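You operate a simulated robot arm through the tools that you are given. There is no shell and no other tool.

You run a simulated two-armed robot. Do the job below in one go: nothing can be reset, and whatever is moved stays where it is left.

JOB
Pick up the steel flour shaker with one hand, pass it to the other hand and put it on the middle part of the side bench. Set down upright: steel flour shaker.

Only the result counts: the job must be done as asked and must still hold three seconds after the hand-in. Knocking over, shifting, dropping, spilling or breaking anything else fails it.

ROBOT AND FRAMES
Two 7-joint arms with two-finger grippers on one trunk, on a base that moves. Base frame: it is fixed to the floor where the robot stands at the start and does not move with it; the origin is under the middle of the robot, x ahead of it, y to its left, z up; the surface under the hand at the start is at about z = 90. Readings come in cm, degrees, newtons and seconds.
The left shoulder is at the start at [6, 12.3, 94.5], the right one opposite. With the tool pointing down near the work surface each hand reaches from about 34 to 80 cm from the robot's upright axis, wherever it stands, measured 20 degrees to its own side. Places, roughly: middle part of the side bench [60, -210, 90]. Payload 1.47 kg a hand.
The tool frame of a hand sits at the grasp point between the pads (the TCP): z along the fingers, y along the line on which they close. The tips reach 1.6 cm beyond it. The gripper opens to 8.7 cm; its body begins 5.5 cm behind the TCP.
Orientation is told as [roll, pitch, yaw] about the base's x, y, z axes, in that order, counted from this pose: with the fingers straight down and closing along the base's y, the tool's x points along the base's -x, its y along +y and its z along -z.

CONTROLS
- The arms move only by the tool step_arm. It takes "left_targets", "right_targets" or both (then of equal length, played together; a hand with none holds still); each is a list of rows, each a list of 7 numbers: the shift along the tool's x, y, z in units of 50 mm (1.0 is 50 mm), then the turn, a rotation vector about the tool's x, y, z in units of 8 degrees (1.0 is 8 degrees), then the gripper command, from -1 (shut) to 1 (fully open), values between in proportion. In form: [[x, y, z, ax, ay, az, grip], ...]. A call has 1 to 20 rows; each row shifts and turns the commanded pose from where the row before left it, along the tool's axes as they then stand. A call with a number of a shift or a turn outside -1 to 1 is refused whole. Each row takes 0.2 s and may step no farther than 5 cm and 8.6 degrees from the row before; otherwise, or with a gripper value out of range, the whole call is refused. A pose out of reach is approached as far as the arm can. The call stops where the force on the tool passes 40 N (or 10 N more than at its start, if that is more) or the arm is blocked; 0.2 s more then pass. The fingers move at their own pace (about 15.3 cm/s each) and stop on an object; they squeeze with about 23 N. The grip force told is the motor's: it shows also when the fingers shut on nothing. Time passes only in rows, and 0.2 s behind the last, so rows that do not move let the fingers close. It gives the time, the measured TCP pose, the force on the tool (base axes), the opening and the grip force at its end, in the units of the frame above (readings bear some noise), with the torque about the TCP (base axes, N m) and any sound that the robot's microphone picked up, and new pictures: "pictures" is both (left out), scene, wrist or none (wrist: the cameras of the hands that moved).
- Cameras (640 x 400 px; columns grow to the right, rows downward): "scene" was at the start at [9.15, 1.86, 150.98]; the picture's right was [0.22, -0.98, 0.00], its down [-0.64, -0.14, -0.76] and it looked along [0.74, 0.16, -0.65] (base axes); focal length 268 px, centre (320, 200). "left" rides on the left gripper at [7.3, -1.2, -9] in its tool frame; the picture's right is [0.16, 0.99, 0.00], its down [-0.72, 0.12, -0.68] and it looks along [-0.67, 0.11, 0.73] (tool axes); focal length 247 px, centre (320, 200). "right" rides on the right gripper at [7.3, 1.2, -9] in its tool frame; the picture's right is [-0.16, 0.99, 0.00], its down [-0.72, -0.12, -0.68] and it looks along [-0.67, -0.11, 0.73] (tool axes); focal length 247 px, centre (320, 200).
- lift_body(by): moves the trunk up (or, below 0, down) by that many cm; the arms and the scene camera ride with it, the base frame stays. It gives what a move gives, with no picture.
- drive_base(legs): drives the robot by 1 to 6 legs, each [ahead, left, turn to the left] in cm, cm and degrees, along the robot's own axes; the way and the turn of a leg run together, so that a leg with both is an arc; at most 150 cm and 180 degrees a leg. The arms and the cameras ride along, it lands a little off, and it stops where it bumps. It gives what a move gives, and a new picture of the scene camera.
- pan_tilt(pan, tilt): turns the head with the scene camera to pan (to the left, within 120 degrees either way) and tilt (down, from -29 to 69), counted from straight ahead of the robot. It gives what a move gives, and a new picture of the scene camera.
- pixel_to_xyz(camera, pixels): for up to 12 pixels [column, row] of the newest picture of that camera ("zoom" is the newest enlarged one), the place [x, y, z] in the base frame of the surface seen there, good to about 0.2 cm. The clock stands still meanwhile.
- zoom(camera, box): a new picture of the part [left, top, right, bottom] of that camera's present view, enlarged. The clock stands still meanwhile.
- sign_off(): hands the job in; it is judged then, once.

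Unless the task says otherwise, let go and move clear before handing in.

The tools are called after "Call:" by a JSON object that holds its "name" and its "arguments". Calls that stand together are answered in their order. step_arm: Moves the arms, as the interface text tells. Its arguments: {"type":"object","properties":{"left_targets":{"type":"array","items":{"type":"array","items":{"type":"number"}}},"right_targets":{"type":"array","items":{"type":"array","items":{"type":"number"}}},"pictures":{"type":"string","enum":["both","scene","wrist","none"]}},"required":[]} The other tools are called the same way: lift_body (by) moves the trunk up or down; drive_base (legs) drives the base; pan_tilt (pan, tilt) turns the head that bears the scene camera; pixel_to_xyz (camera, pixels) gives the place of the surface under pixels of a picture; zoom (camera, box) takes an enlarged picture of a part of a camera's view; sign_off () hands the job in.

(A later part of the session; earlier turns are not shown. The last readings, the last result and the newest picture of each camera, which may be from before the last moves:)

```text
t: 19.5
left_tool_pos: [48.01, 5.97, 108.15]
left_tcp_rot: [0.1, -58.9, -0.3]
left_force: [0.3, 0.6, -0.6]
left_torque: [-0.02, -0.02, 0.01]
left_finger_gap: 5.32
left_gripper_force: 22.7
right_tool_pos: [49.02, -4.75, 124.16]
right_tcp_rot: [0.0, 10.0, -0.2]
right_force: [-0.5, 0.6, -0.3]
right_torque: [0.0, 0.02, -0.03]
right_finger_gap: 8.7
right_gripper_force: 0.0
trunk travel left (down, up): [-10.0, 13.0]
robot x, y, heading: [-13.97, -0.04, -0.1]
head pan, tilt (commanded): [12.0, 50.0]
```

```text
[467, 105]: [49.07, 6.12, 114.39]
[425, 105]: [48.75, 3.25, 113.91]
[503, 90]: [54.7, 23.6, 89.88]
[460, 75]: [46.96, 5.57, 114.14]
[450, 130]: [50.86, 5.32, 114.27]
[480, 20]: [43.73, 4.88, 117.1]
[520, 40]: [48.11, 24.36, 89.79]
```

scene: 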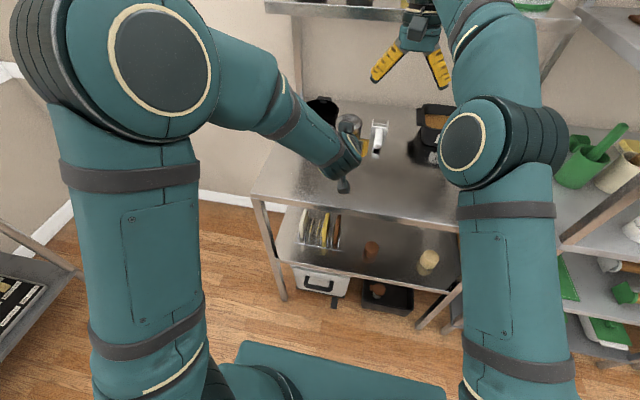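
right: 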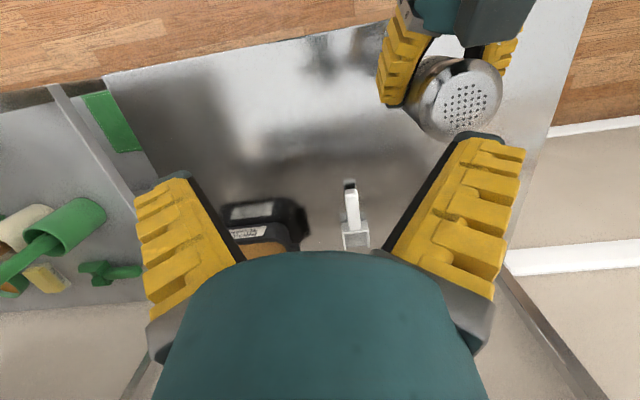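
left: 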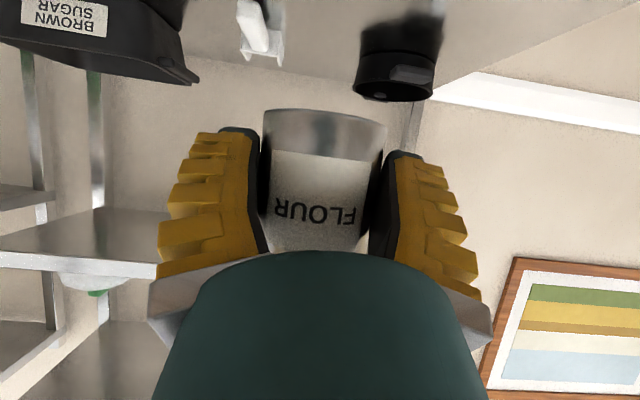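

The shelf edge is at x≈74, well clear of the hand at x≈49. I'll slide the right hand across so it is directly above the lid.

Call:
{"name": "step_arm", "arguments": {"right_targets": [[0, 0.54, 0, 0, 0, 0, 1], [0, 0.54, 0, 0, 0, 0, 1], [0, 0.54, 0, 0, 0, 0, 1], [0, 0.54, 0, 0, 0, 0, 1], [0, 0, 0, 0, 0, 0, 1]], "pictures": "both"}}

Call:
{"name": "zoom", "arguments": {"camera": "scene", "box": [290, 20, 450, 120]}}

```text
t: 20.7
left_tool_pos: [48.03, 5.95, 108.02]
left_tcp_rot: [0.1, -59.0, -0.3]
left_force: [-0.1, 0.5, -0.7]
left_torque: [0.02, 0.03, -0.03]
left_finger_gap: 5.29
left_gripper_force: 23.5
right_tool_pos: [46.85, 5.28, 123.27]
right_tcp_rot: [0.0, 10.0, -0.2]
right_force: [-0.6, 1.0, 0.3]
right_torque: [0.01, -0.01, -0.02]
right_finger_gap: 8.72
right_gripper_force: 0.1
right hand out of reach, approached as far as the arm can: row 1, 2, 3, 4
trunk travel left (down, up): [-10.0, 13.0]
robot x, y, heading: [-13.71, -0.08, -0.5]
head pan, tilt (commanded): [12.0, 50.0]
```

scene: 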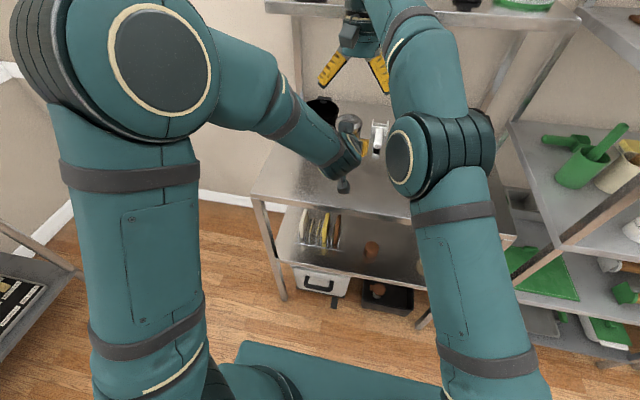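
right: 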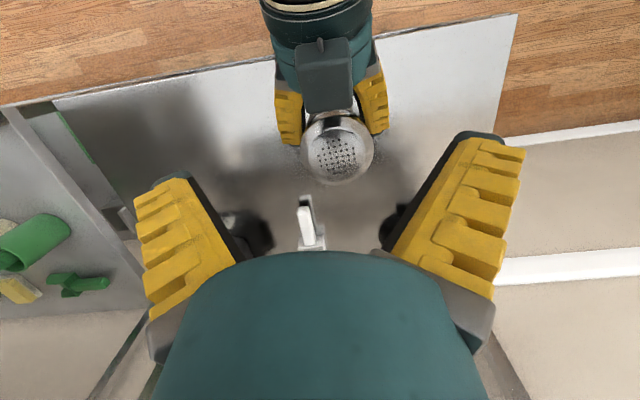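

```text
4.00 times, centred on (370, 70) of scene
```

zoom: 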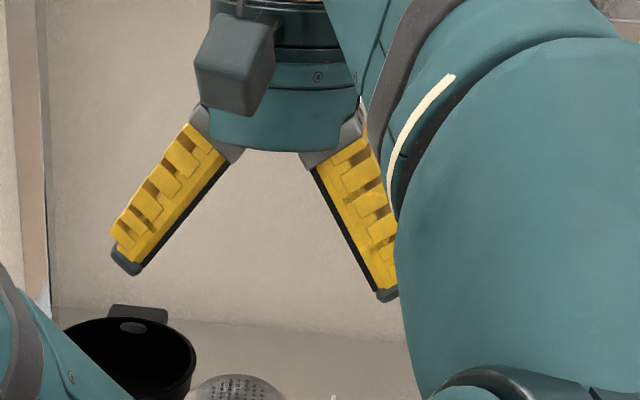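

The right arm is past its reach at that height (it stopped at [46.9, 5.3, 123.3]). I'll check how close the right elbow is to the left arm, then bring the shaker lower and closer.

Call:
{"name": "pixel_to_xyz", "arguments": {"camera": "scene", "pixels": [[400, 155], [440, 150], [430, 205], [420, 80], [340, 165], [300, 100], [345, 185], [220, 60], [160, 60]]}}

```text
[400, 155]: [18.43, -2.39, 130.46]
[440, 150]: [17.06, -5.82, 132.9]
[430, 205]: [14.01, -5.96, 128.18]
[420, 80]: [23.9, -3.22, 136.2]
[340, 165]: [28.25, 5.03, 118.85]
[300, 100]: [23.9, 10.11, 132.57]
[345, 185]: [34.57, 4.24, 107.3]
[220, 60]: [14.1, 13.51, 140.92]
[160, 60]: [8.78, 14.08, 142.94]
```

The right elbow sits at about [18, -2, 130], a few centimetres from the left forearm. I'll pull the right hand back to its own side while the left brings the shaker lower and closer, to about [43, 3, 101].

Call:
{"name": "step_arm", "arguments": {"right_targets": [[0.1, -0.6, 0, 0, 0, 0, 1], [0.2, -0.6, 0, 0, 0, 0, 1], [0.2, -0.6, 0, 0, 0, 0, 1], [0.2, -0.6, 0, 0, 0, 0, 1], [0.2, -0.6, 0, 0, 0, 0, 1], [0, 0, 0, 0, 0, 0, 1], [0, 0, 0, 0, 0, 0, 1], [0, 0, 0, 0, 0, 0, 1]], "left_targets": [[0, 0, 0, 0, 0, 0, -1], [0, 0, 0, 0, 0, 0, -1], [0, 0, 0, 0, 0, 0, -1], [0.343, -0.12, -0.027, 0, 0, 0, -1], [0.343, -0.12, -0.027, 0, 0, 0, -1], [0.343, -0.12, -0.027, 0, 0, 0, -1], [0.343, -0.12, -0.027, 0, 0, 0, -1], [0.343, -0.12, -0.027, 0, 0, 0, -1]], "pictures": "both"}}

```text
t: 22.5
left_tool_pos: [42.89, 3.0, 100.95]
left_tcp_rot: [0.0, -59.1, -0.3]
left_force: [-0.2, -0.5, -1.3]
left_torque: [-0.02, 0.03, -0.02]
left_finger_gap: 5.31
left_gripper_force: 22.6
right_tool_pos: [42.45, -9.84, 124.02]
right_tcp_rot: [0.0, 10.0, -0.2]
right_force: [0.5, -0.2, 0.2]
right_torque: [0.02, -0.03, -0.01]
right_finger_gap: 8.72
right_gripper_force: 0.1
trunk travel left (down, up): [-10.0, 13.0]
robot x, y, heading: [-13.98, 0.09, -0.2]
head pan, tilt (commanded): [12.0, 50.0]
```

scene: 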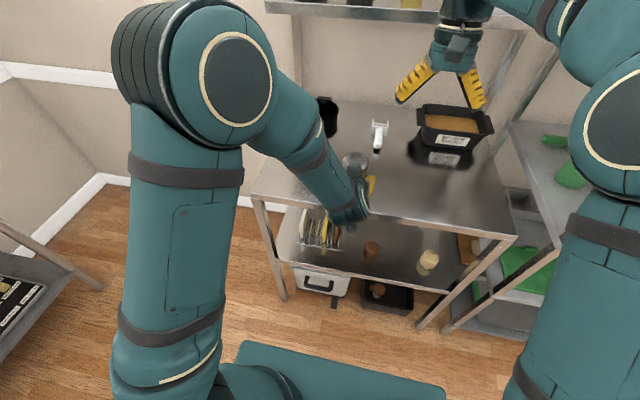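
right: 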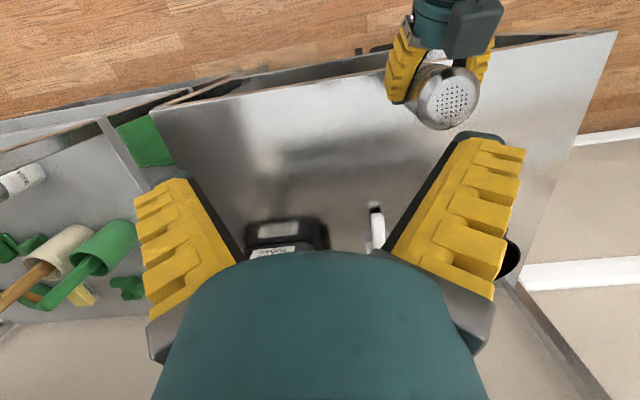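
left: 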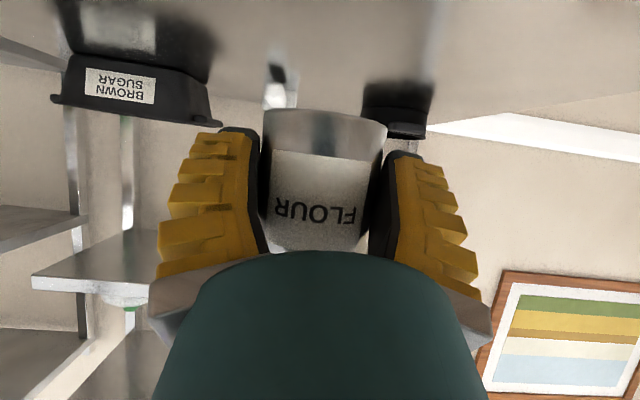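

The right elbow has swung well clear and the shaker is at about [43.8, 3.0] with its top near z 107.4. I'll bring the right hand over it at hover height.

Call:
{"name": "step_arm", "arguments": {"right_targets": [[-0.117, 0.516, 0.304, 0, 0, 0, 1], [-0.117, 0.516, 0.304, 0, 0, 0, 1], [-0.117, 0.516, 0.304, 0, 0, 0, 1], [-0.117, 0.516, 0.304, 0, 0, 0, 1], [-0.117, 0.516, 0.304, 0, 0, 0, 1], [0, 0, 0, 0, 0, 0, 1]], "pictures": "both"}}

Call:
{"name": "zoom", "arguments": {"camera": "scene", "box": [290, 80, 450, 180]}}

```text
t: 23.9
left_tool_pos: [42.83, 2.96, 100.9]
left_tcp_rot: [0.1, -59.1, -0.3]
left_force: [0.5, 0.0, -0.7]
left_torque: [0.01, 0.02, -0.01]
left_finger_gap: 5.3
left_gripper_force: 23.2
right_tool_pos: [43.96, 3.05, 116.14]
right_tcp_rot: [0.0, 10.0, -0.3]
right_force: [-0.4, -0.5, 0.6]
right_torque: [0.03, 0.01, 0.0]
right_finger_gap: 8.67
right_gripper_force: 0.0
trunk travel left (down, up): [-10.0, 13.0]
robot x, y, heading: [-14.16, -0.16, -0.2]
head pan, tilt (commanded): [12.0, 50.0]
```

scene: 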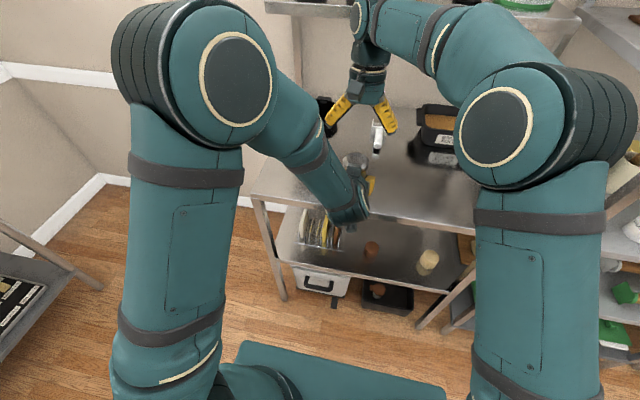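
right: 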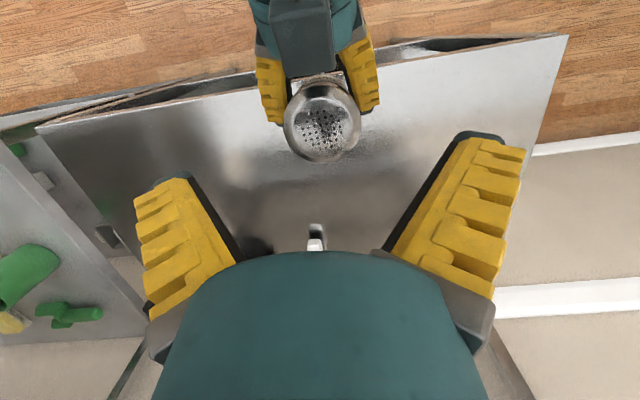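

```text
4.00 times, centred on (370, 130) of scene
```

zoom: 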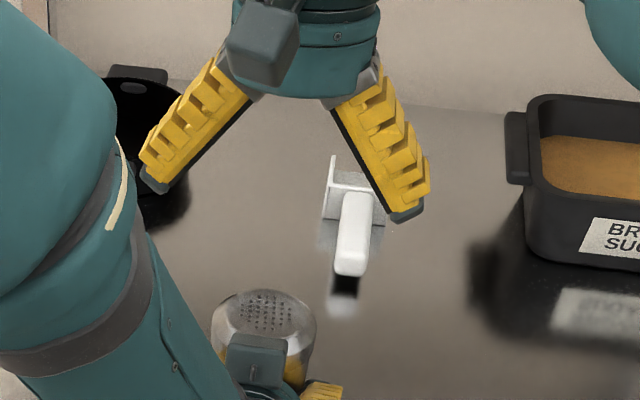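

The right hand hovers at [44.0, 3.05, 116.1] within reach. I'll verify the lid's position from the right camera (centre ~(322,122)).

Call:
{"name": "pixel_to_xyz", "arguments": {"camera": "right", "pixels": [[322, 125], [290, 122], [356, 120], [322, 90], [322, 155], [300, 105], [345, 105], [310, 40], [320, 66]]}}

```text
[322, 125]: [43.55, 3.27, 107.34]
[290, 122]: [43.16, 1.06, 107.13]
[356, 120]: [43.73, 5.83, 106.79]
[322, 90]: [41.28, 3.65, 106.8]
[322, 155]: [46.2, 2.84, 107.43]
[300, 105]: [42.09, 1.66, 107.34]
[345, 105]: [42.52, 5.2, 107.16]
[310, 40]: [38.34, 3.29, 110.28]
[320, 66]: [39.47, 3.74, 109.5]
```

The lid centre is about [43.8, 3.1] at z 107.4, matching the hand. I'll descend with the right fingers open on both sides of the lid.

Call:
{"name": "step_arm", "arguments": {"right_targets": [[-0.07, 0, 0.398, 0, 0, 0, 1], [-0.07, 0, 0.398, 0, 0, 0, 1], [-0.07, 0, 0.398, 0, 0, 0, 1], [0, 0, 0, 0, 0, 0, 1]], "pictures": "both"}}

Call:
{"name": "zoom", "arguments": {"camera": "scene", "box": [290, 100, 450, 200]}}

```text
t: 24.9
left_tool_pos: [42.95, 3.03, 101.0]
left_tcp_rot: [0.1, -59.0, -0.2]
left_force: [0.0, -1.0, -0.9]
left_torque: [0.01, 0.03, 0.02]
left_finger_gap: 5.29
left_gripper_force: 23.1
right_tool_pos: [44.08, 3.11, 109.89]
right_tcp_rot: [-0.1, 10.0, -0.2]
right_force: [0.0, 0.5, -0.4]
right_torque: [-0.01, 0.05, 0.0]
right_finger_gap: 8.7
right_gripper_force: 0.1
trunk travel left (down, up): [-10.0, 13.0]
robot x, y, heading: [-13.51, 0.01, -0.3]
head pan, tilt (commanded): [12.0, 50.0]
```

scene: 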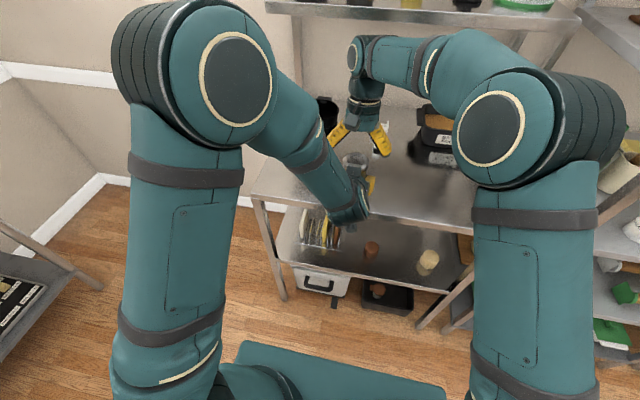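
right: 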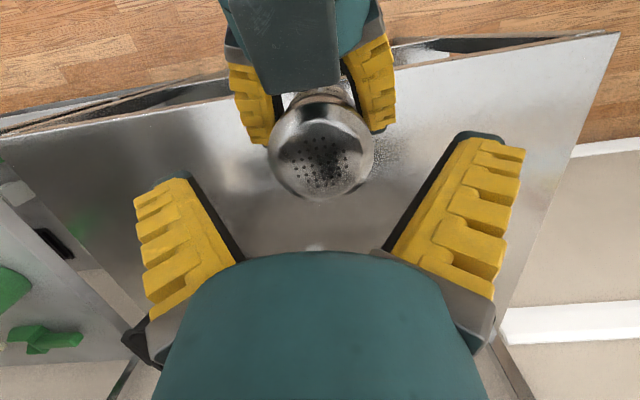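

```text
4.00 times, centred on (370, 150) of scene
```

zoom: 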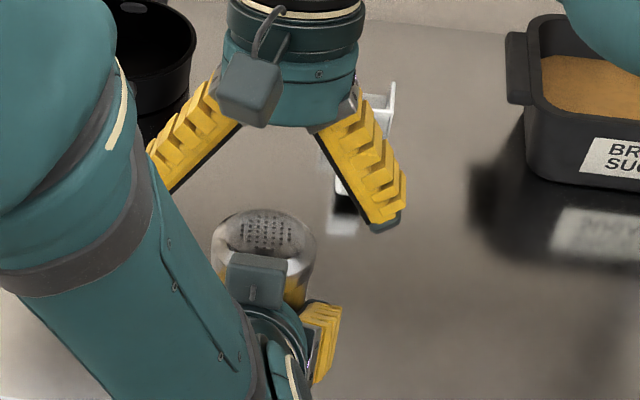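

No contact so far, and the lid is centred between the open fingers. I'll go down the remaining ~3.9 cm.

Call:
{"name": "step_arm", "arguments": {"right_targets": [[-0.045, 0, 0.256, 0, 0, 0, 1], [-0.045, 0, 0.256, 0, 0, 0, 1], [-0.045, 0, 0.256, 0, 0, 0, 1], [0, 0, 0, 0, 0, 0, 1]], "pictures": "both"}}

Call:
{"name": "zoom", "arguments": {"camera": "scene", "box": [306, 110, 434, 190]}}

```text
t: 25.9
left_tool_pos: [42.85, 3.02, 101.11]
left_tcp_rot: [0.1, -59.0, -0.3]
left_force: [0.3, -0.3, -1.1]
left_torque: [0.02, 0.03, 0.03]
left_finger_gap: 5.31
left_gripper_force: 22.9
right_tool_pos: [44.1, 3.06, 106.24]
right_tcp_rot: [0.0, 10.0, -0.2]
right_force: [0.3, -0.7, -0.9]
right_torque: [0.01, 0.01, 0.0]
right_finger_gap: 8.71
right_gripper_force: 0.1
trunk travel left (down, up): [-10.0, 13.0]
robot x, y, heading: [-13.9, -0.01, 0.0]
head pan, tilt (commanded): [12.0, 50.0]
```

scene: 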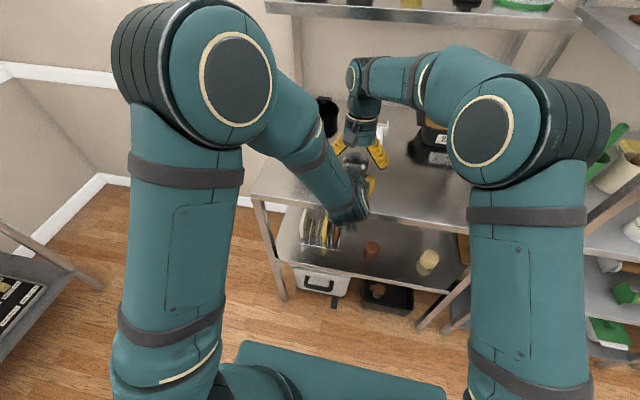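
right: 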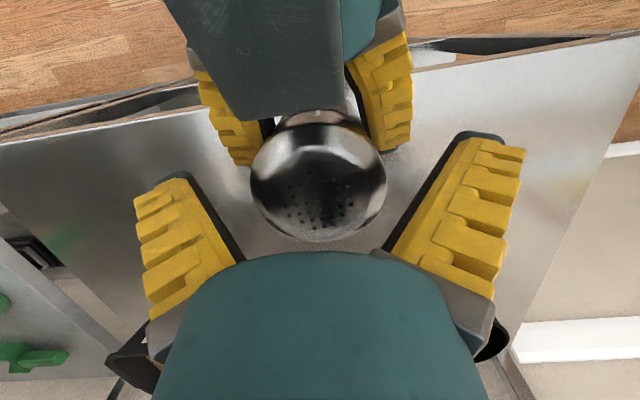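

```text
5.00 times, centred on (370, 150) of scene
```

zoom: 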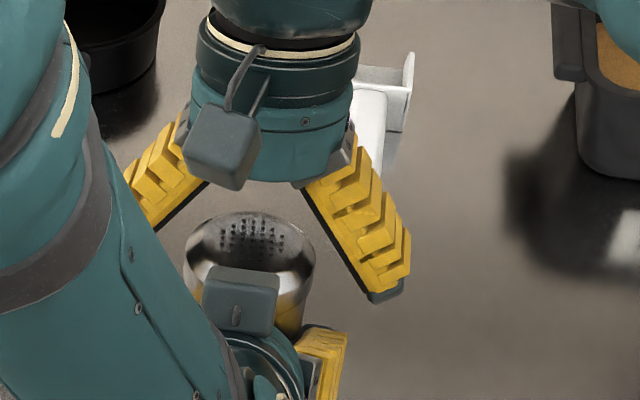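

Right TCP is 1.2 cm below the lid top with no contact. I'll go half a centimetre deeper for a firmer hold, then close the right gripper.

Call:
{"name": "step_arm", "arguments": {"right_targets": [[-0.02, 0, 0.11, 0, 0, 0, 1], [0, 0, 0, 0, 0, 0, 0.5], [0, 0, 0, 0, 0, 0, 0.4], [0, 0, 0, 0, 0, 0, -1], [0, 0, 0, 0, 0, 0, -1], [0, 0, 0, 0, 0, 0, -1], [0, 0, 0, 0, 0, 0, -1]], "pictures": "both"}}

Call:
{"name": "zoom", "arguments": {"camera": "scene", "box": [306, 110, 434, 190]}}

```text
t: 27.5
left_tool_pos: [42.8, 2.98, 101.1]
left_tcp_rot: [0.0, -59.0, -0.1]
left_force: [-1.3, 2.4, 4.5]
left_torque: [-0.05, -0.17, 0.03]
left_finger_gap: 5.33
left_gripper_force: 23.1
right_tool_pos: [44.05, 2.97, 105.62]
right_tcp_rot: [0.0, 9.9, -0.2]
right_force: [1.8, -1.9, -4.5]
right_torque: [-0.06, 0.01, -0.05]
right_finger_gap: 6.01
right_gripper_force: 23.0
trunk travel left (down, up): [-10.0, 13.0]
robot x, y, heading: [-13.49, -0.06, -0.2]
head pan, tilt (commanded): [12.0, 50.0]
```

scene: 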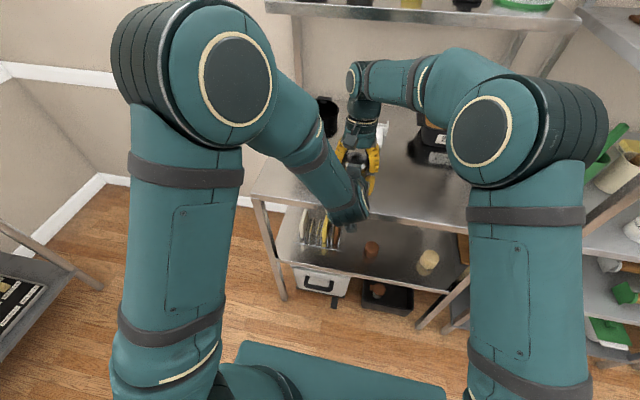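
right: 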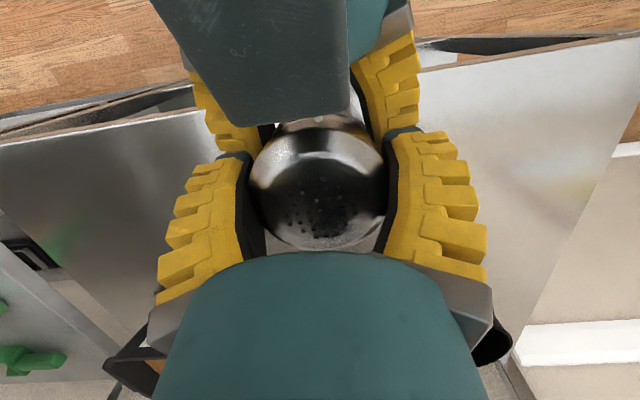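

```text
5.00 times, centred on (370, 150) of scene
```

zoom: 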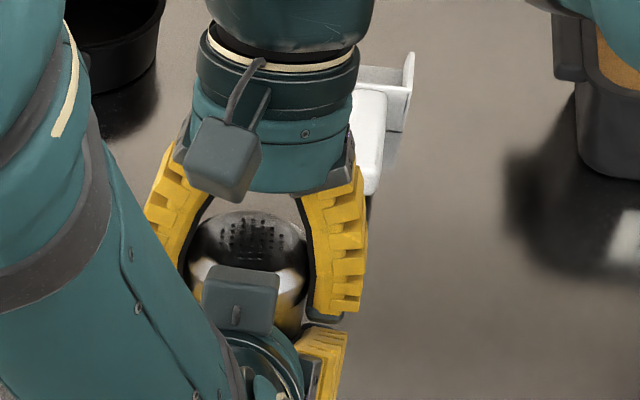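

The right gripper holds the lid at 6.0 cm and 23 N with only small forces between the hands. I'll open the left gripper gently while both hold still.

Call:
{"name": "step_arm", "arguments": {"left_targets": [[0, 0, 0, 0, 0, 0, 0.35], [0, 0, 0, 0, 0, 0, 0.6], [0, 0, 0, 0, 0, 0, 1], [0, 0, 0, 0, 0, 0, 1], [0, 0, 0, 0, 0, 0, 1]], "right_targets": [[0, 0, 0, 0, 0, 0, -1], [0, 0, 0, 0, 0, 0, -1], [0, 0, 0, 0, 0, 0, -1], [0, 0, 0, 0, 0, 0, -1], [0, 0, 0, 0, 0, 0, -1]], "pictures": "both"}}

Call:
{"name": "zoom", "arguments": {"camera": "scene", "box": [306, 110, 434, 190]}}

```text
t: 28.7
left_tool_pos: [42.81, 3.01, 101.09]
left_tcp_rot: [0.1, -59.0, -0.3]
left_force: [0.1, -0.3, -0.5]
left_torque: [0.0, 0.01, -0.02]
left_finger_gap: 8.69
left_gripper_force: 0.1
right_tool_pos: [43.96, 3.23, 105.58]
right_tcp_rot: [0.0, 10.0, -0.2]
right_force: [1.0, 0.2, -0.2]
right_torque: [-0.01, 0.01, 0.02]
right_finger_gap: 6.0
right_gripper_force: 22.9
trunk travel left (down, up): [-10.0, 13.0]
robot x, y, heading: [-14.06, 0.23, -0.5]
head pan, tilt (commanded): [12.0, 50.0]
```

scene: 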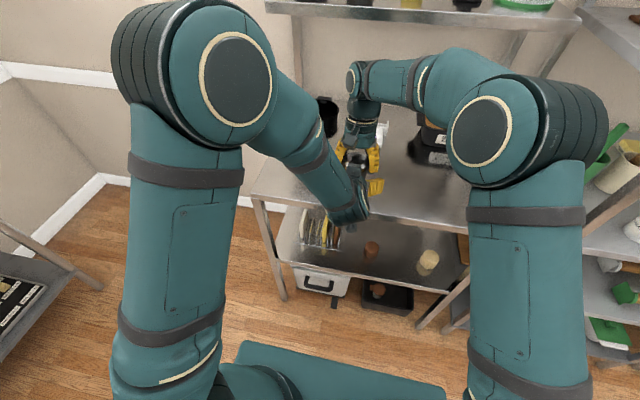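
right: 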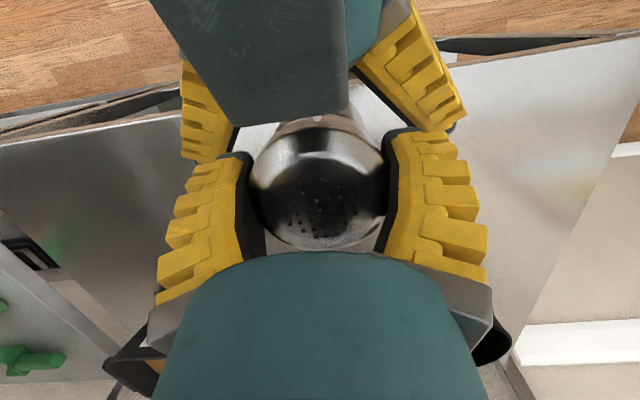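
left: 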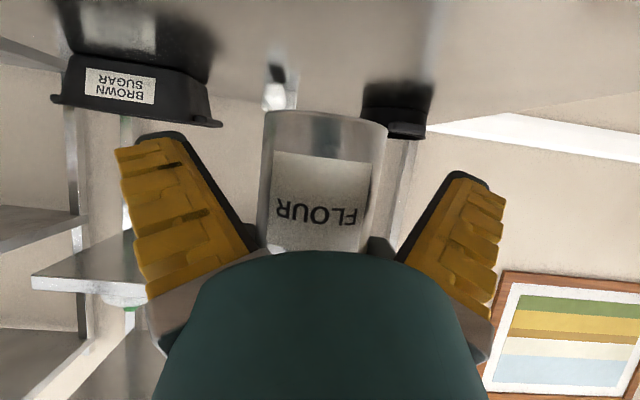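

```text
5.00 times, centred on (370, 150) of scene
```

zoom: 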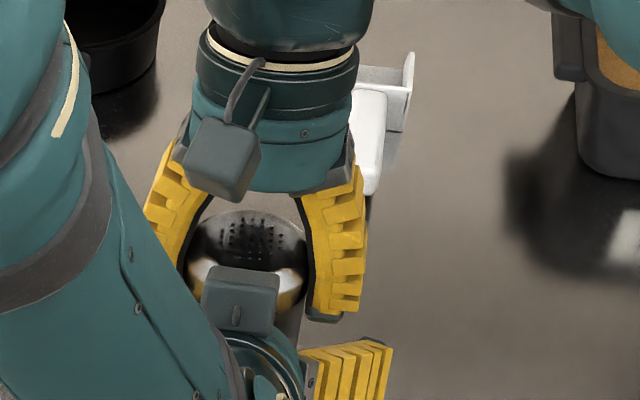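

The left gripper is fully open and the right hand alone holds the shaker steadily. I'll withdraw the left hand backward along its own axis.

Call:
{"name": "step_arm", "arguments": {"left_targets": [[0, 0, -0.3, 0, 0, 0, 1], [0, 0, -0.4, 0, 0, 0, 1], [0, 0, -0.5, 0, 0, 0, 1], [0, 0, -0.5, 0, 0, 0, 1], [0, 0, -0.5, 0, 0, 0, 1]], "right_targets": [[0, 0, 0, 0, 0, 0, -1], [0, 0, 0, 0, 0, 0, -1], [0, 0, 0, 0, 0, 0, -1], [0, 0, 0, 0, 0, 0, -1], [0, 0, 0, 0, 0, 0, -1]], "pictures": "both"}}

```text
t: 29.9
left_tool_pos: [33.43, 3.03, 106.87]
left_tcp_rot: [0.1, -59.0, -0.3]
left_force: [0.2, -0.6, 0.7]
left_torque: [-0.05, -0.02, 0.0]
left_finger_gap: 8.68
left_gripper_force: 0.1
right_tool_pos: [44.04, 3.1, 105.65]
right_tcp_rot: [-0.1, 10.0, -0.2]
right_force: [0.3, -0.1, -0.7]
right_torque: [0.01, -0.04, -0.01]
right_finger_gap: 6.05
right_gripper_force: 22.7
trunk travel left (down, up): [-10.0, 13.0]
robot x, y, heading: [-13.97, 0.5, -0.3]
head pan, tilt (commanded): [12.0, 50.0]
```

scene: 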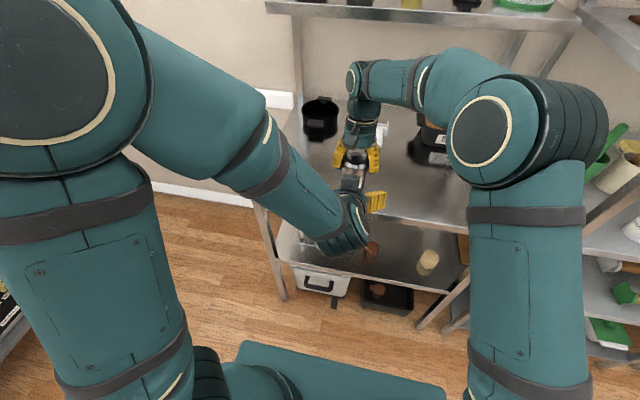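
right: 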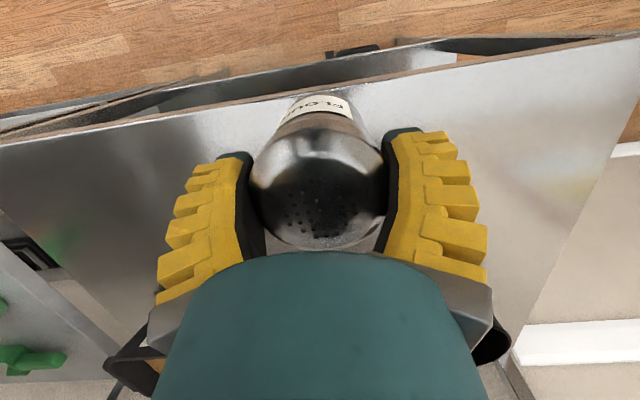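
left: 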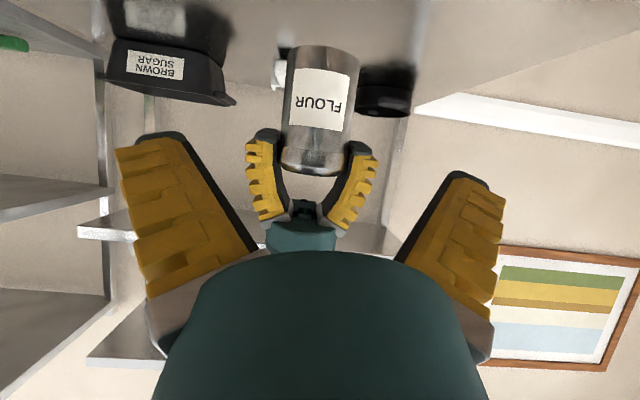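

The left hand is clear and the shaker hangs upright in the right hand with the label visible. I'll move the left hand out to its own side and return it to a straight-down pose.

Call:
{"name": "step_arm", "arguments": {"left_targets": [[0, 0.8, -0.2, 0, 0, 0, 1], [0, 0.9, 0, 0, 0, 0, 1], [0, 0.9, 0, 0, 0, 0, 1], [0, 0.9, 0, 0, 0, 0, 1], [0, 0.9, 0, 0, 0, 0, 1], [0, 0, 0, 0, 0.922, 0, 1], [0, 0, 0, 0, 0.922, 0, 1], [0, 0, 0, 0, 0.922, 0, 1], [0, 0, 0, 0, 0.922, 0, 1], [0, 0, 0, 0, 0.922, 0, 1], [0, 0, 0, 0, 0.922, 0, 1], [0, 0, 0, 0, 0.922, 0, 1], [0, 0, 0, 0, 0.922, 0, 1]], "right_targets": [[0, 0, 0, 0, 0, 0, -1], [0, 0, 0, 0, 0, 0, -1], [0, 0, 0, 0, 0, 0, -1], [0, 0, 0, 0, 0, 0, -1], [0, 0, 0, 0, 0, 0, -1], [0, 0, 0, 0, 0, 0, -1], [0, 0, 0, 0, 0, 0, -1], [0, 0, 0, 0, 0, 0, -1], [0, 0, 0, 0, 0, 0, -1], [0, 0, 0, 0, 0, 0, -1], [0, 0, 0, 0, 0, 0, -1], [0, 0, 0, 0, 0, 0, -1], [0, 0, 0, 0, 0, 0, -1]], "pictures": "both"}}

```text
t: 32.7
left_tool_pos: [35.1, 24.36, 107.85]
left_tcp_rot: [0.6, -3.0, 0.3]
left_force: [-0.4, 0.2, 0.1]
left_torque: [-0.01, 0.02, -0.01]
left_finger_gap: 8.68
left_gripper_force: 0.0
left hand out of reach, approached as far as the arm can: row 1, 2, 3, 8
right_tool_pos: [44.13, 3.12, 105.56]
right_tcp_rot: [-0.1, 10.1, -0.2]
right_force: [-0.4, 0.7, 0.2]
right_torque: [0.01, -0.01, 0.01]
right_finger_gap: 6.05
right_gripper_force: 23.6
trunk travel left (down, up): [-10.0, 13.0]
robot x, y, heading: [-13.77, 0.23, -0.4]
head pan, tilt (commanded): [12.0, 50.0]
```

scene: 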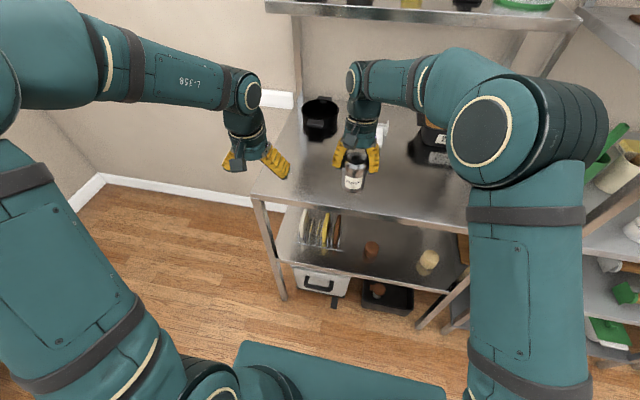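
right: 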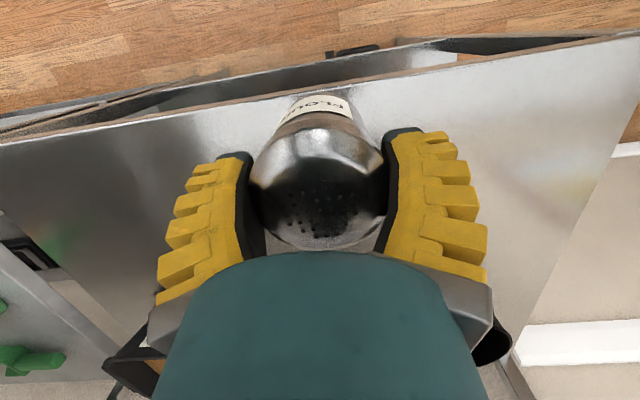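
left: 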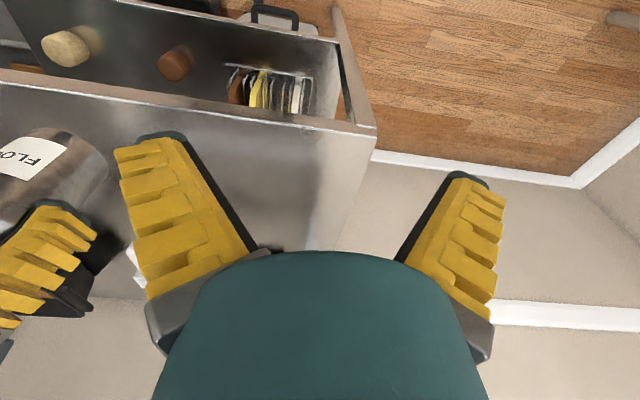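

The shaker hangs upright in the right hand at scene pixel (354,170). Before driving, I'll raise it a bit and look at the space behind and to the right.

Call:
{"name": "step_arm", "arguments": {"right_targets": [[0.02, 0, -0.3, 0, 0, 0, -1], [0.05, 0, -0.4, 0, 0, 0, -1], [0.05, 0, -0.4, 0, 0, 0, -1], [0.05, 0, -0.4, 0, 0, 0, -1], [0, 0, 0, 0, 0, 0, -1]], "pictures": "both"}}

Call:
{"name": "zoom", "arguments": {"camera": "scene", "box": [314, 100, 410, 160]}}

Call:
{"name": "pan_tilt", "arguments": {"pan": -120, "tilt": 35}}

```text
t: 33.9
left_tool_pos: [35.02, 24.48, 107.92]
left_tcp_rot: [0.6, -3.3, 0.3]
left_force: [0.1, 0.5, -0.5]
left_torque: [-0.03, 0.05, 0.03]
left_finger_gap: 8.71
left_gripper_force: 0.2
right_tool_pos: [44.26, 3.08, 112.99]
right_tcp_rot: [-0.1, 10.0, -0.2]
right_force: [-0.2, 0.1, -1.7]
right_torque: [0.0, -0.01, 0.0]
right_finger_gap: 6.03
right_gripper_force: 22.9
trunk travel left (down, up): [-10.0, 13.0]
robot x, y, heading: [-13.71, 0.12, -0.1]
head pan, tilt (commanded): [12.0, 50.0]
```

scene: 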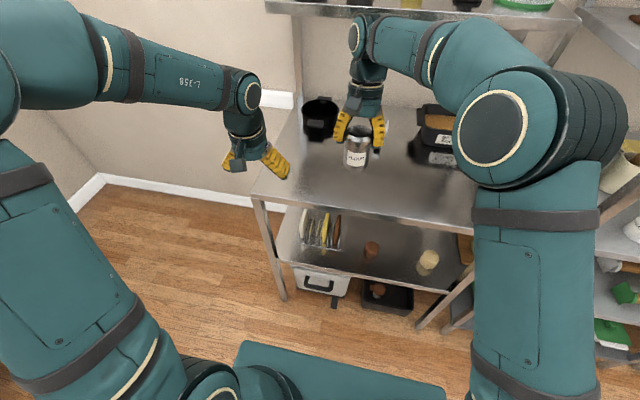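
right: 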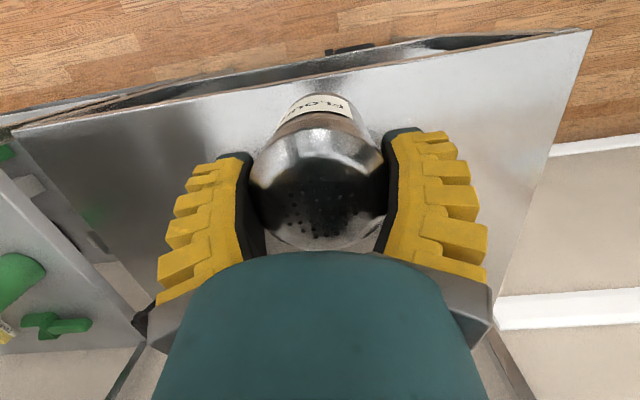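

```text
6.67 times, centred on (362, 130) of scene
```

zoom: 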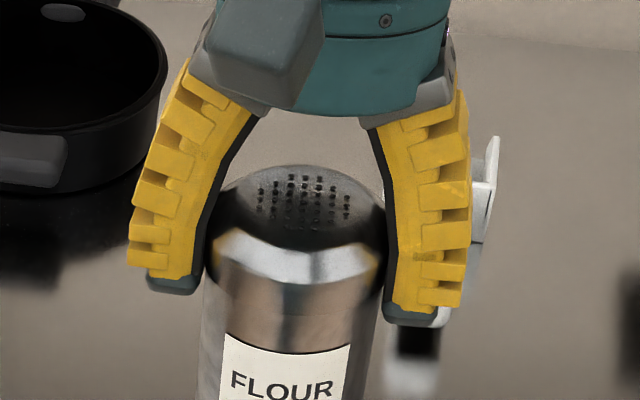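

```text
t: 36.1
left_tool_pos: [34.92, 24.4, 108.0]
left_tcp_rot: [0.6, -3.3, 0.3]
left_force: [0.3, 0.3, 0.6]
left_torque: [-0.01, -0.01, -0.02]
left_finger_gap: 8.69
left_gripper_force: 0.2
right_tool_pos: [44.34, 3.12, 113.09]
right_tcp_rot: [0.0, 9.9, -0.3]
right_force: [0.3, -0.1, -2.2]
right_torque: [0.01, 0.0, 0.01]
right_finger_gap: 6.03
right_gripper_force: 22.8
trunk travel left (down, up): [-10.0, 13.0]
robot x, y, heading: [-13.87, -0.29, -0.2]
head pan, tilt (commanded): [-120.0, 35.0]
```

scene: 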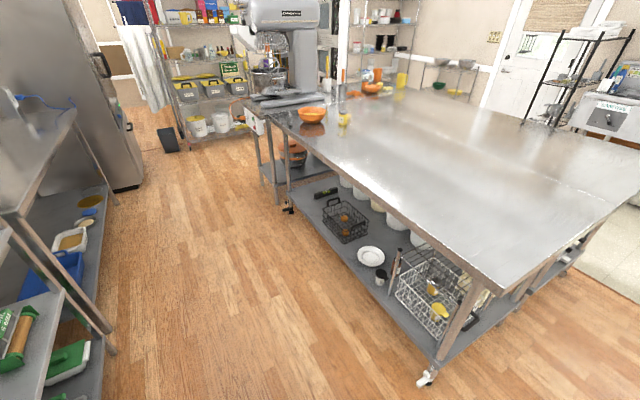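

I can see the aisle and the island bench. I'll measure the island's near edge and the shelf and side bench fronts to size the aisle.

Call:
{"name": "pixel_to_xyz", "arguments": {"camera": "scene", "pixels": [[428, 380], [488, 285], [400, 225], [272, 115], [288, 207], [245, 112], [258, 170], [75, 112], [12, 212], [110, 350], [240, 300], [30, 305]]}}

Call:
{"name": "pan_tilt", "arguments": {"pan": -75, "tilt": 35}}

```text
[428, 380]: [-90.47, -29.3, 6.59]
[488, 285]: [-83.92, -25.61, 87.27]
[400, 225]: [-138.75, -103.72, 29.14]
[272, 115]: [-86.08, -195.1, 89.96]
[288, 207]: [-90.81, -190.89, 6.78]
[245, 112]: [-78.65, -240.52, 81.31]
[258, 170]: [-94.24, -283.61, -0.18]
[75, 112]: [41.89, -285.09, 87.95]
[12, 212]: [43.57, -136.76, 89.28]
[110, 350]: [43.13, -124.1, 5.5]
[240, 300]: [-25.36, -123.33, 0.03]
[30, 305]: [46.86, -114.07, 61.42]
```

```text
t: 37.2
left_tool_pos: [34.99, 24.47, 107.88]
left_tcp_rot: [0.6, -3.3, 0.3]
left_force: [-0.4, 0.0, 0.0]
left_torque: [-0.03, 0.01, 0.01]
left_finger_gap: 8.69
left_gripper_force: 0.0
right_tool_pos: [44.32, 3.17, 113.11]
right_tcp_rot: [0.0, 10.0, -0.2]
right_force: [0.5, -0.3, -0.3]
right_torque: [-0.02, -0.02, 0.01]
right_finger_gap: 6.01
right_gripper_force: 23.4
trunk travel left (down, up): [-10.0, 13.0]
robot x, y, heading: [-13.66, 0.12, -0.0]
head pan, tilt (commanded): [-75.0, 35.0]
```

scene: 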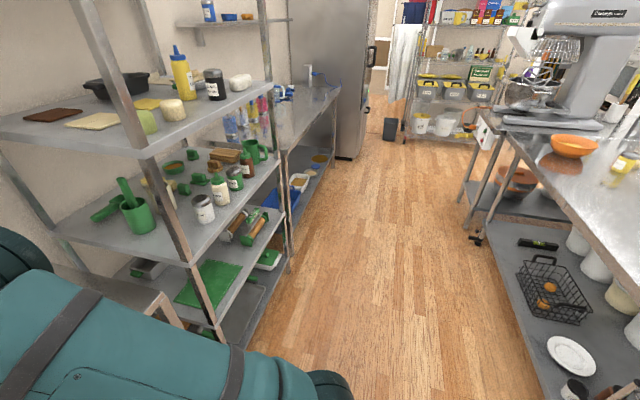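

The side bench front is at x≈43 and the island edge at x≈-78 to -84. I'll measure the shelf rack's front edge and anything sticking out of it.

Call:
{"name": "pixel_to_xyz", "arguments": {"camera": "scene", "pixels": [[145, 157], [200, 125], [270, 84], [180, 255], [275, 160], [285, 150], [338, 92], [155, 300], [245, 345], [470, 238], [590, 150], [505, 125]]}}

Call:
{"name": "zoom", "arguments": {"camera": "scene", "box": [210, 50, 370, 150]}}

```text
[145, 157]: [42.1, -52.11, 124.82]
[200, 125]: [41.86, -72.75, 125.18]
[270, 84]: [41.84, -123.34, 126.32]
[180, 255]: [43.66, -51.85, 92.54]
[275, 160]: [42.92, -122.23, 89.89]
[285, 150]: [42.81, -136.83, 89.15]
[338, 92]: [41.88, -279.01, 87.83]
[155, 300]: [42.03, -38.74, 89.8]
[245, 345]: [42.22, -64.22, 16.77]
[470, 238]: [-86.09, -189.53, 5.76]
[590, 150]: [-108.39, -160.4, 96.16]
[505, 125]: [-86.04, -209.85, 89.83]
```

```text
4.00 times, centred on (290, 100) of scene
```

zoom: 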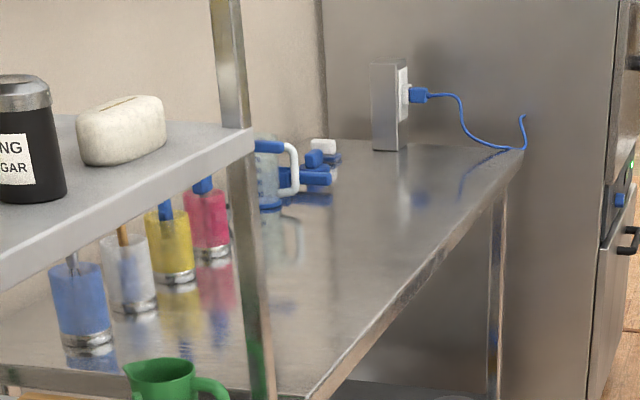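

Everything on that side starts at x≈42, and the island at x≈-78, so I have room to strafe. I'll first pull the right hand (with shaker) back toward the body so nothing sticks out.

Call:
{"name": "step_arm", "arguments": {"right_targets": [[0.47, -0.367, 0.083, 0, 0, 0, -1], [0.47, -0.367, 0.083, 0, 0, 0, -1], [0.47, -0.367, 0.083, 0, 0, 0, -1], [0.47, -0.367, 0.083, 0, 0, 0, -1], [0.47, -0.367, 0.083, 0, 0, 0, -1], [0.47, -0.367, 0.083, 0, 0, 0, -1], [0, 0, 0, 0, 0, 0, -1]], "pictures": "wrist"}}

Call:
{"name": "pan_tilt", "arguments": {"pan": 0, "tilt": 50}}

```text
t: 38.8
left_tool_pos: [34.94, 24.52, 107.85]
left_tcp_rot: [0.6, -3.2, 0.2]
left_force: [0.5, 0.3, -0.1]
left_torque: [0.01, 0.0, 0.05]
left_finger_gap: 8.71
left_gripper_force: 0.1
right_tool_pos: [30.04, -7.71, 112.99]
right_tcp_rot: [0.0, 9.9, -0.1]
right_force: [-0.5, 0.5, -0.8]
right_torque: [-0.03, 0.02, 0.01]
right_finger_gap: 6.03
right_gripper_force: 23.1
trunk travel left (down, up): [-10.0, 13.0]
robot x, y, heading: [-13.85, 0.19, -0.2]
head pan, tilt (commanded): [-75.0, 35.0]
```

right: 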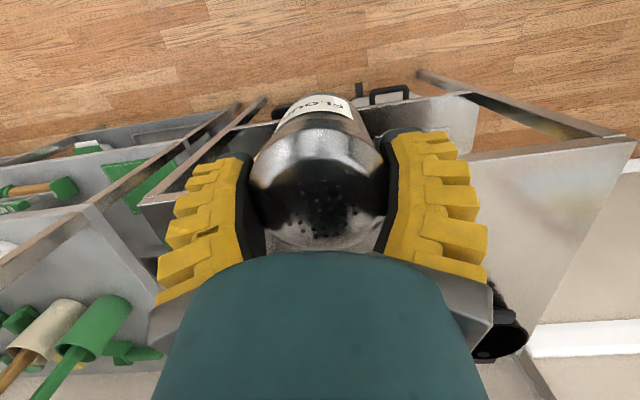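

```text
t: 40.3
left_tool_pos: [34.94, 24.41, 107.86]
left_tcp_rot: [0.6, -3.3, 0.3]
left_force: [0.4, 0.4, -0.2]
left_torque: [0.01, 0.02, 0.0]
left_finger_gap: 8.7
left_gripper_force: 0.0
right_tool_pos: [29.99, -7.88, 113.12]
right_tcp_rot: [0.0, 10.0, -0.2]
right_force: [-0.4, 0.5, -1.3]
right_torque: [0.01, 0.02, -0.02]
right_finger_gap: 6.04
right_gripper_force: 22.7
trunk travel left (down, up): [-10.0, 13.0]
robot x, y, heading: [-13.32, 0.4, -0.2]
head pan, tilt (commanded): [0.0, 50.0]
```

scene: 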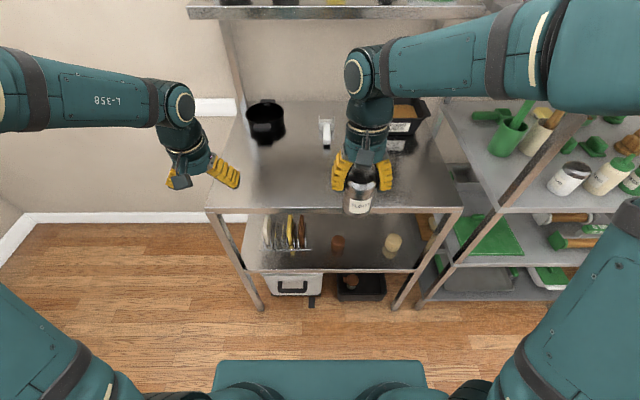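

The right hand now holds the shaker close in at [30, -7.9, 113]. I'll check how far forward the right elbow reaches, then back up.

Call:
{"name": "pixel_to_xyz", "arguments": {"camera": "scene", "pixels": [[560, 30], [610, 60], [600, 100], [480, 60], [380, 70], [370, 110], [20, 80], [180, 100]]}}

Call:
{"name": "drive_base", "arguments": {"legs": [[-10, 0, 0]]}}

```text
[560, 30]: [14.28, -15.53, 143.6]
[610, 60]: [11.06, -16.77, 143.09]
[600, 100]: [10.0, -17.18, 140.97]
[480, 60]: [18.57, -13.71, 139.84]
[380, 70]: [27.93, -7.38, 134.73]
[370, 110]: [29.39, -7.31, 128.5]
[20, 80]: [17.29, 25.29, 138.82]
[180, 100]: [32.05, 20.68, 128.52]
```

```text
t: 41.4
left_tool_pos: [25.04, 24.63, 107.99]
left_tcp_rot: [0.6, -3.2, 0.4]
left_force: [0.1, 0.0, 0.3]
left_torque: [-0.01, -0.01, -0.01]
left_finger_gap: 8.71
left_gripper_force: 0.0
right_tool_pos: [20.34, -7.75, 113.15]
right_tcp_rot: [0.0, 9.9, -0.1]
right_force: [-0.8, -0.2, -0.4]
right_torque: [0.0, -0.02, -0.03]
right_finger_gap: 6.03
right_gripper_force: 23.2
trunk travel left (down, up): [-10.0, 13.0]
robot x, y, heading: [-23.7, 0.11, -0.0]
head pan, tilt (commanded): [0.0, 50.0]
```

scene: 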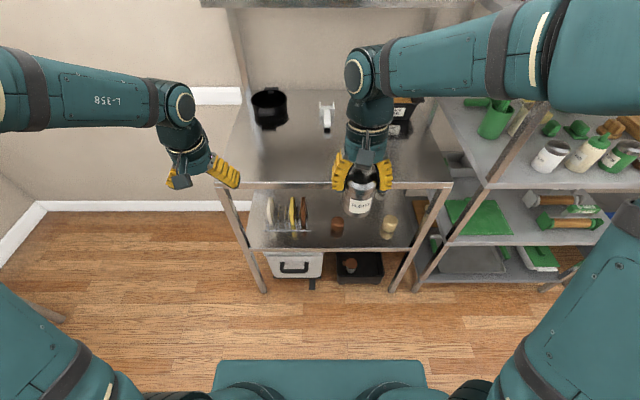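

The base is at x≈-24, with both hands well behind the shelf fronts at x 42. I'll strafe right in two legs toward the side bench.

Call:
{"name": "drive_base", "arguments": {"legs": [[0, -100, 0]]}}

```text
t: 50.5
left_tool_pos: [25.18, -75.23, 107.82]
left_tcp_rot: [0.6, -3.2, 0.8]
left_force: [-0.6, -0.2, 0.3]
left_torque: [-0.02, 0.05, -0.02]
left_finger_gap: 8.7
left_gripper_force: 0.0
right_tool_pos: [20.76, -107.56, 113.07]
right_tcp_rot: [0.1, 10.0, 0.3]
right_force: [0.0, -0.4, -2.2]
right_torque: [-0.02, 0.01, 0.0]
right_finger_gap: 6.02
right_gripper_force: 22.3
trunk travel left (down, up): [-10.0, 13.0]
robot x, y, heading: [-23.57, -100.43, 0.4]
head pan, tilt (commanded): [0.0, 50.0]
```

scene: 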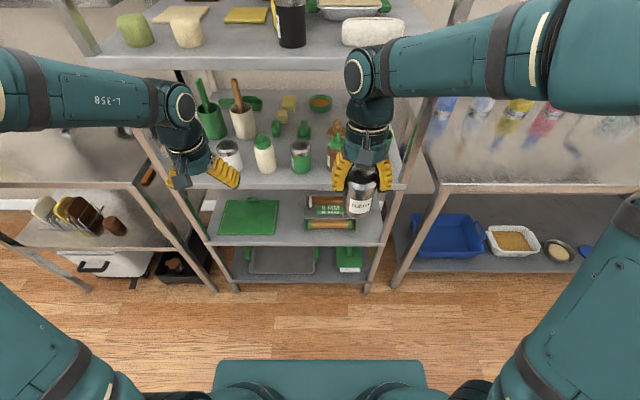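

The shaker is still held firmly (6.02 cm, 22 N) and nothing was touched. I'll strafe the second 100 cm, correcting the small heading drift.

Call:
{"name": "drive_base", "arguments": {"legs": [[0, -100, -0.4]]}}

```text
t: 59.6
left_tool_pos: [25.53, -176.35, 107.89]
left_tcp_rot: [0.5, -3.3, 0.2]
left_force: [-0.1, 0.3, 0.7]
left_torque: [0.0, -0.01, 0.04]
left_finger_gap: 8.73
left_gripper_force: 0.1
right_tool_pos: [20.6, -208.52, 113.28]
right_tcp_rot: [0.0, 9.9, -0.3]
right_force: [0.9, -1.0, -2.2]
right_torque: [0.01, 0.01, 0.02]
right_finger_gap: 6.03
right_gripper_force: 23.5
trunk travel left (down, up): [-10.0, 13.0]
robot x, y, heading: [-22.94, -200.54, -0.6]
head pan, tilt (commanded): [0.0, 50.0]
```

scene: 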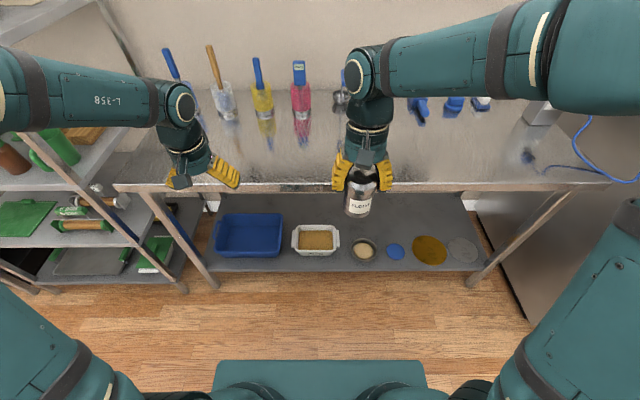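

I'm in front of the side bench, and its middle looks empty near the front. I'll measure the free area and the objects at the back.

Call:
{"name": "pixel_to_xyz", "arguments": {"camera": "scene", "pixels": [[130, 185], [600, 185], [300, 115], [262, 115], [342, 105], [420, 120], [455, 112], [530, 160], [320, 150], [420, 150], [400, 187], [230, 115]]}}

Call:
{"name": "zoom", "arguments": {"camera": "scene", "box": [200, 60, 520, 260]}}

```text
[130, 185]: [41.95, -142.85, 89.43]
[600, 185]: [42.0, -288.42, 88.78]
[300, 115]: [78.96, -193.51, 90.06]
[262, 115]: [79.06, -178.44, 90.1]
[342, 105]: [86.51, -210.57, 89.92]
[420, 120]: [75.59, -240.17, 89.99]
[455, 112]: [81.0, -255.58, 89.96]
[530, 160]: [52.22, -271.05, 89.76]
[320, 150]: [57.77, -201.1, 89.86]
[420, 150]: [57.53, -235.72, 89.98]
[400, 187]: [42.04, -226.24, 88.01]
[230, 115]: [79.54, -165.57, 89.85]
```

```text
2.00 times, centred on (360, 160) of scene
```

zoom: 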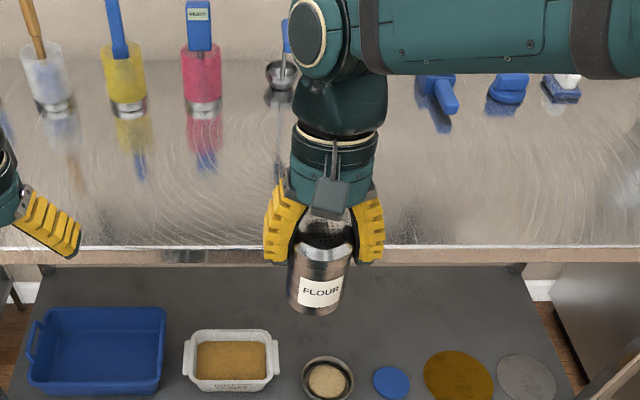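

The bench runs from y≈-140 to -288 and the area around [58, -210] is bare. The nearest objects are at the back, x≥76. I'll drive forward 20 cm.

Call:
{"name": "drive_base", "arguments": {"legs": [[20, 0, 0.4]]}}

```text
t: 61.2
left_tool_pos: [45.45, -176.15, 107.8]
left_tcp_rot: [0.6, -3.2, 0.4]
left_force: [-0.6, -0.4, -0.4]
left_torque: [-0.01, -0.02, 0.0]
left_finger_gap: 8.69
left_gripper_force: 0.1
right_tool_pos: [40.77, -208.41, 113.04]
right_tcp_rot: [0.1, 10.0, 0.0]
right_force: [1.3, 0.1, -0.8]
right_torque: [0.0, 0.02, 0.01]
right_finger_gap: 6.03
right_gripper_force: 23.2
trunk travel left (down, up): [-10.0, 13.0]
robot x, y, heading: [-3.34, -200.56, -0.1]
head pan, tilt (commanded): [0.0, 50.0]
```

scene: 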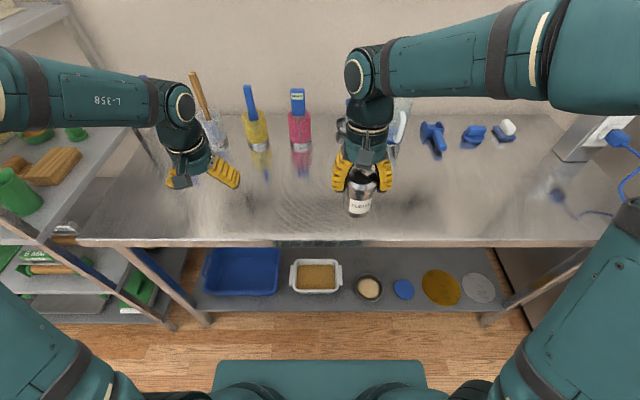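

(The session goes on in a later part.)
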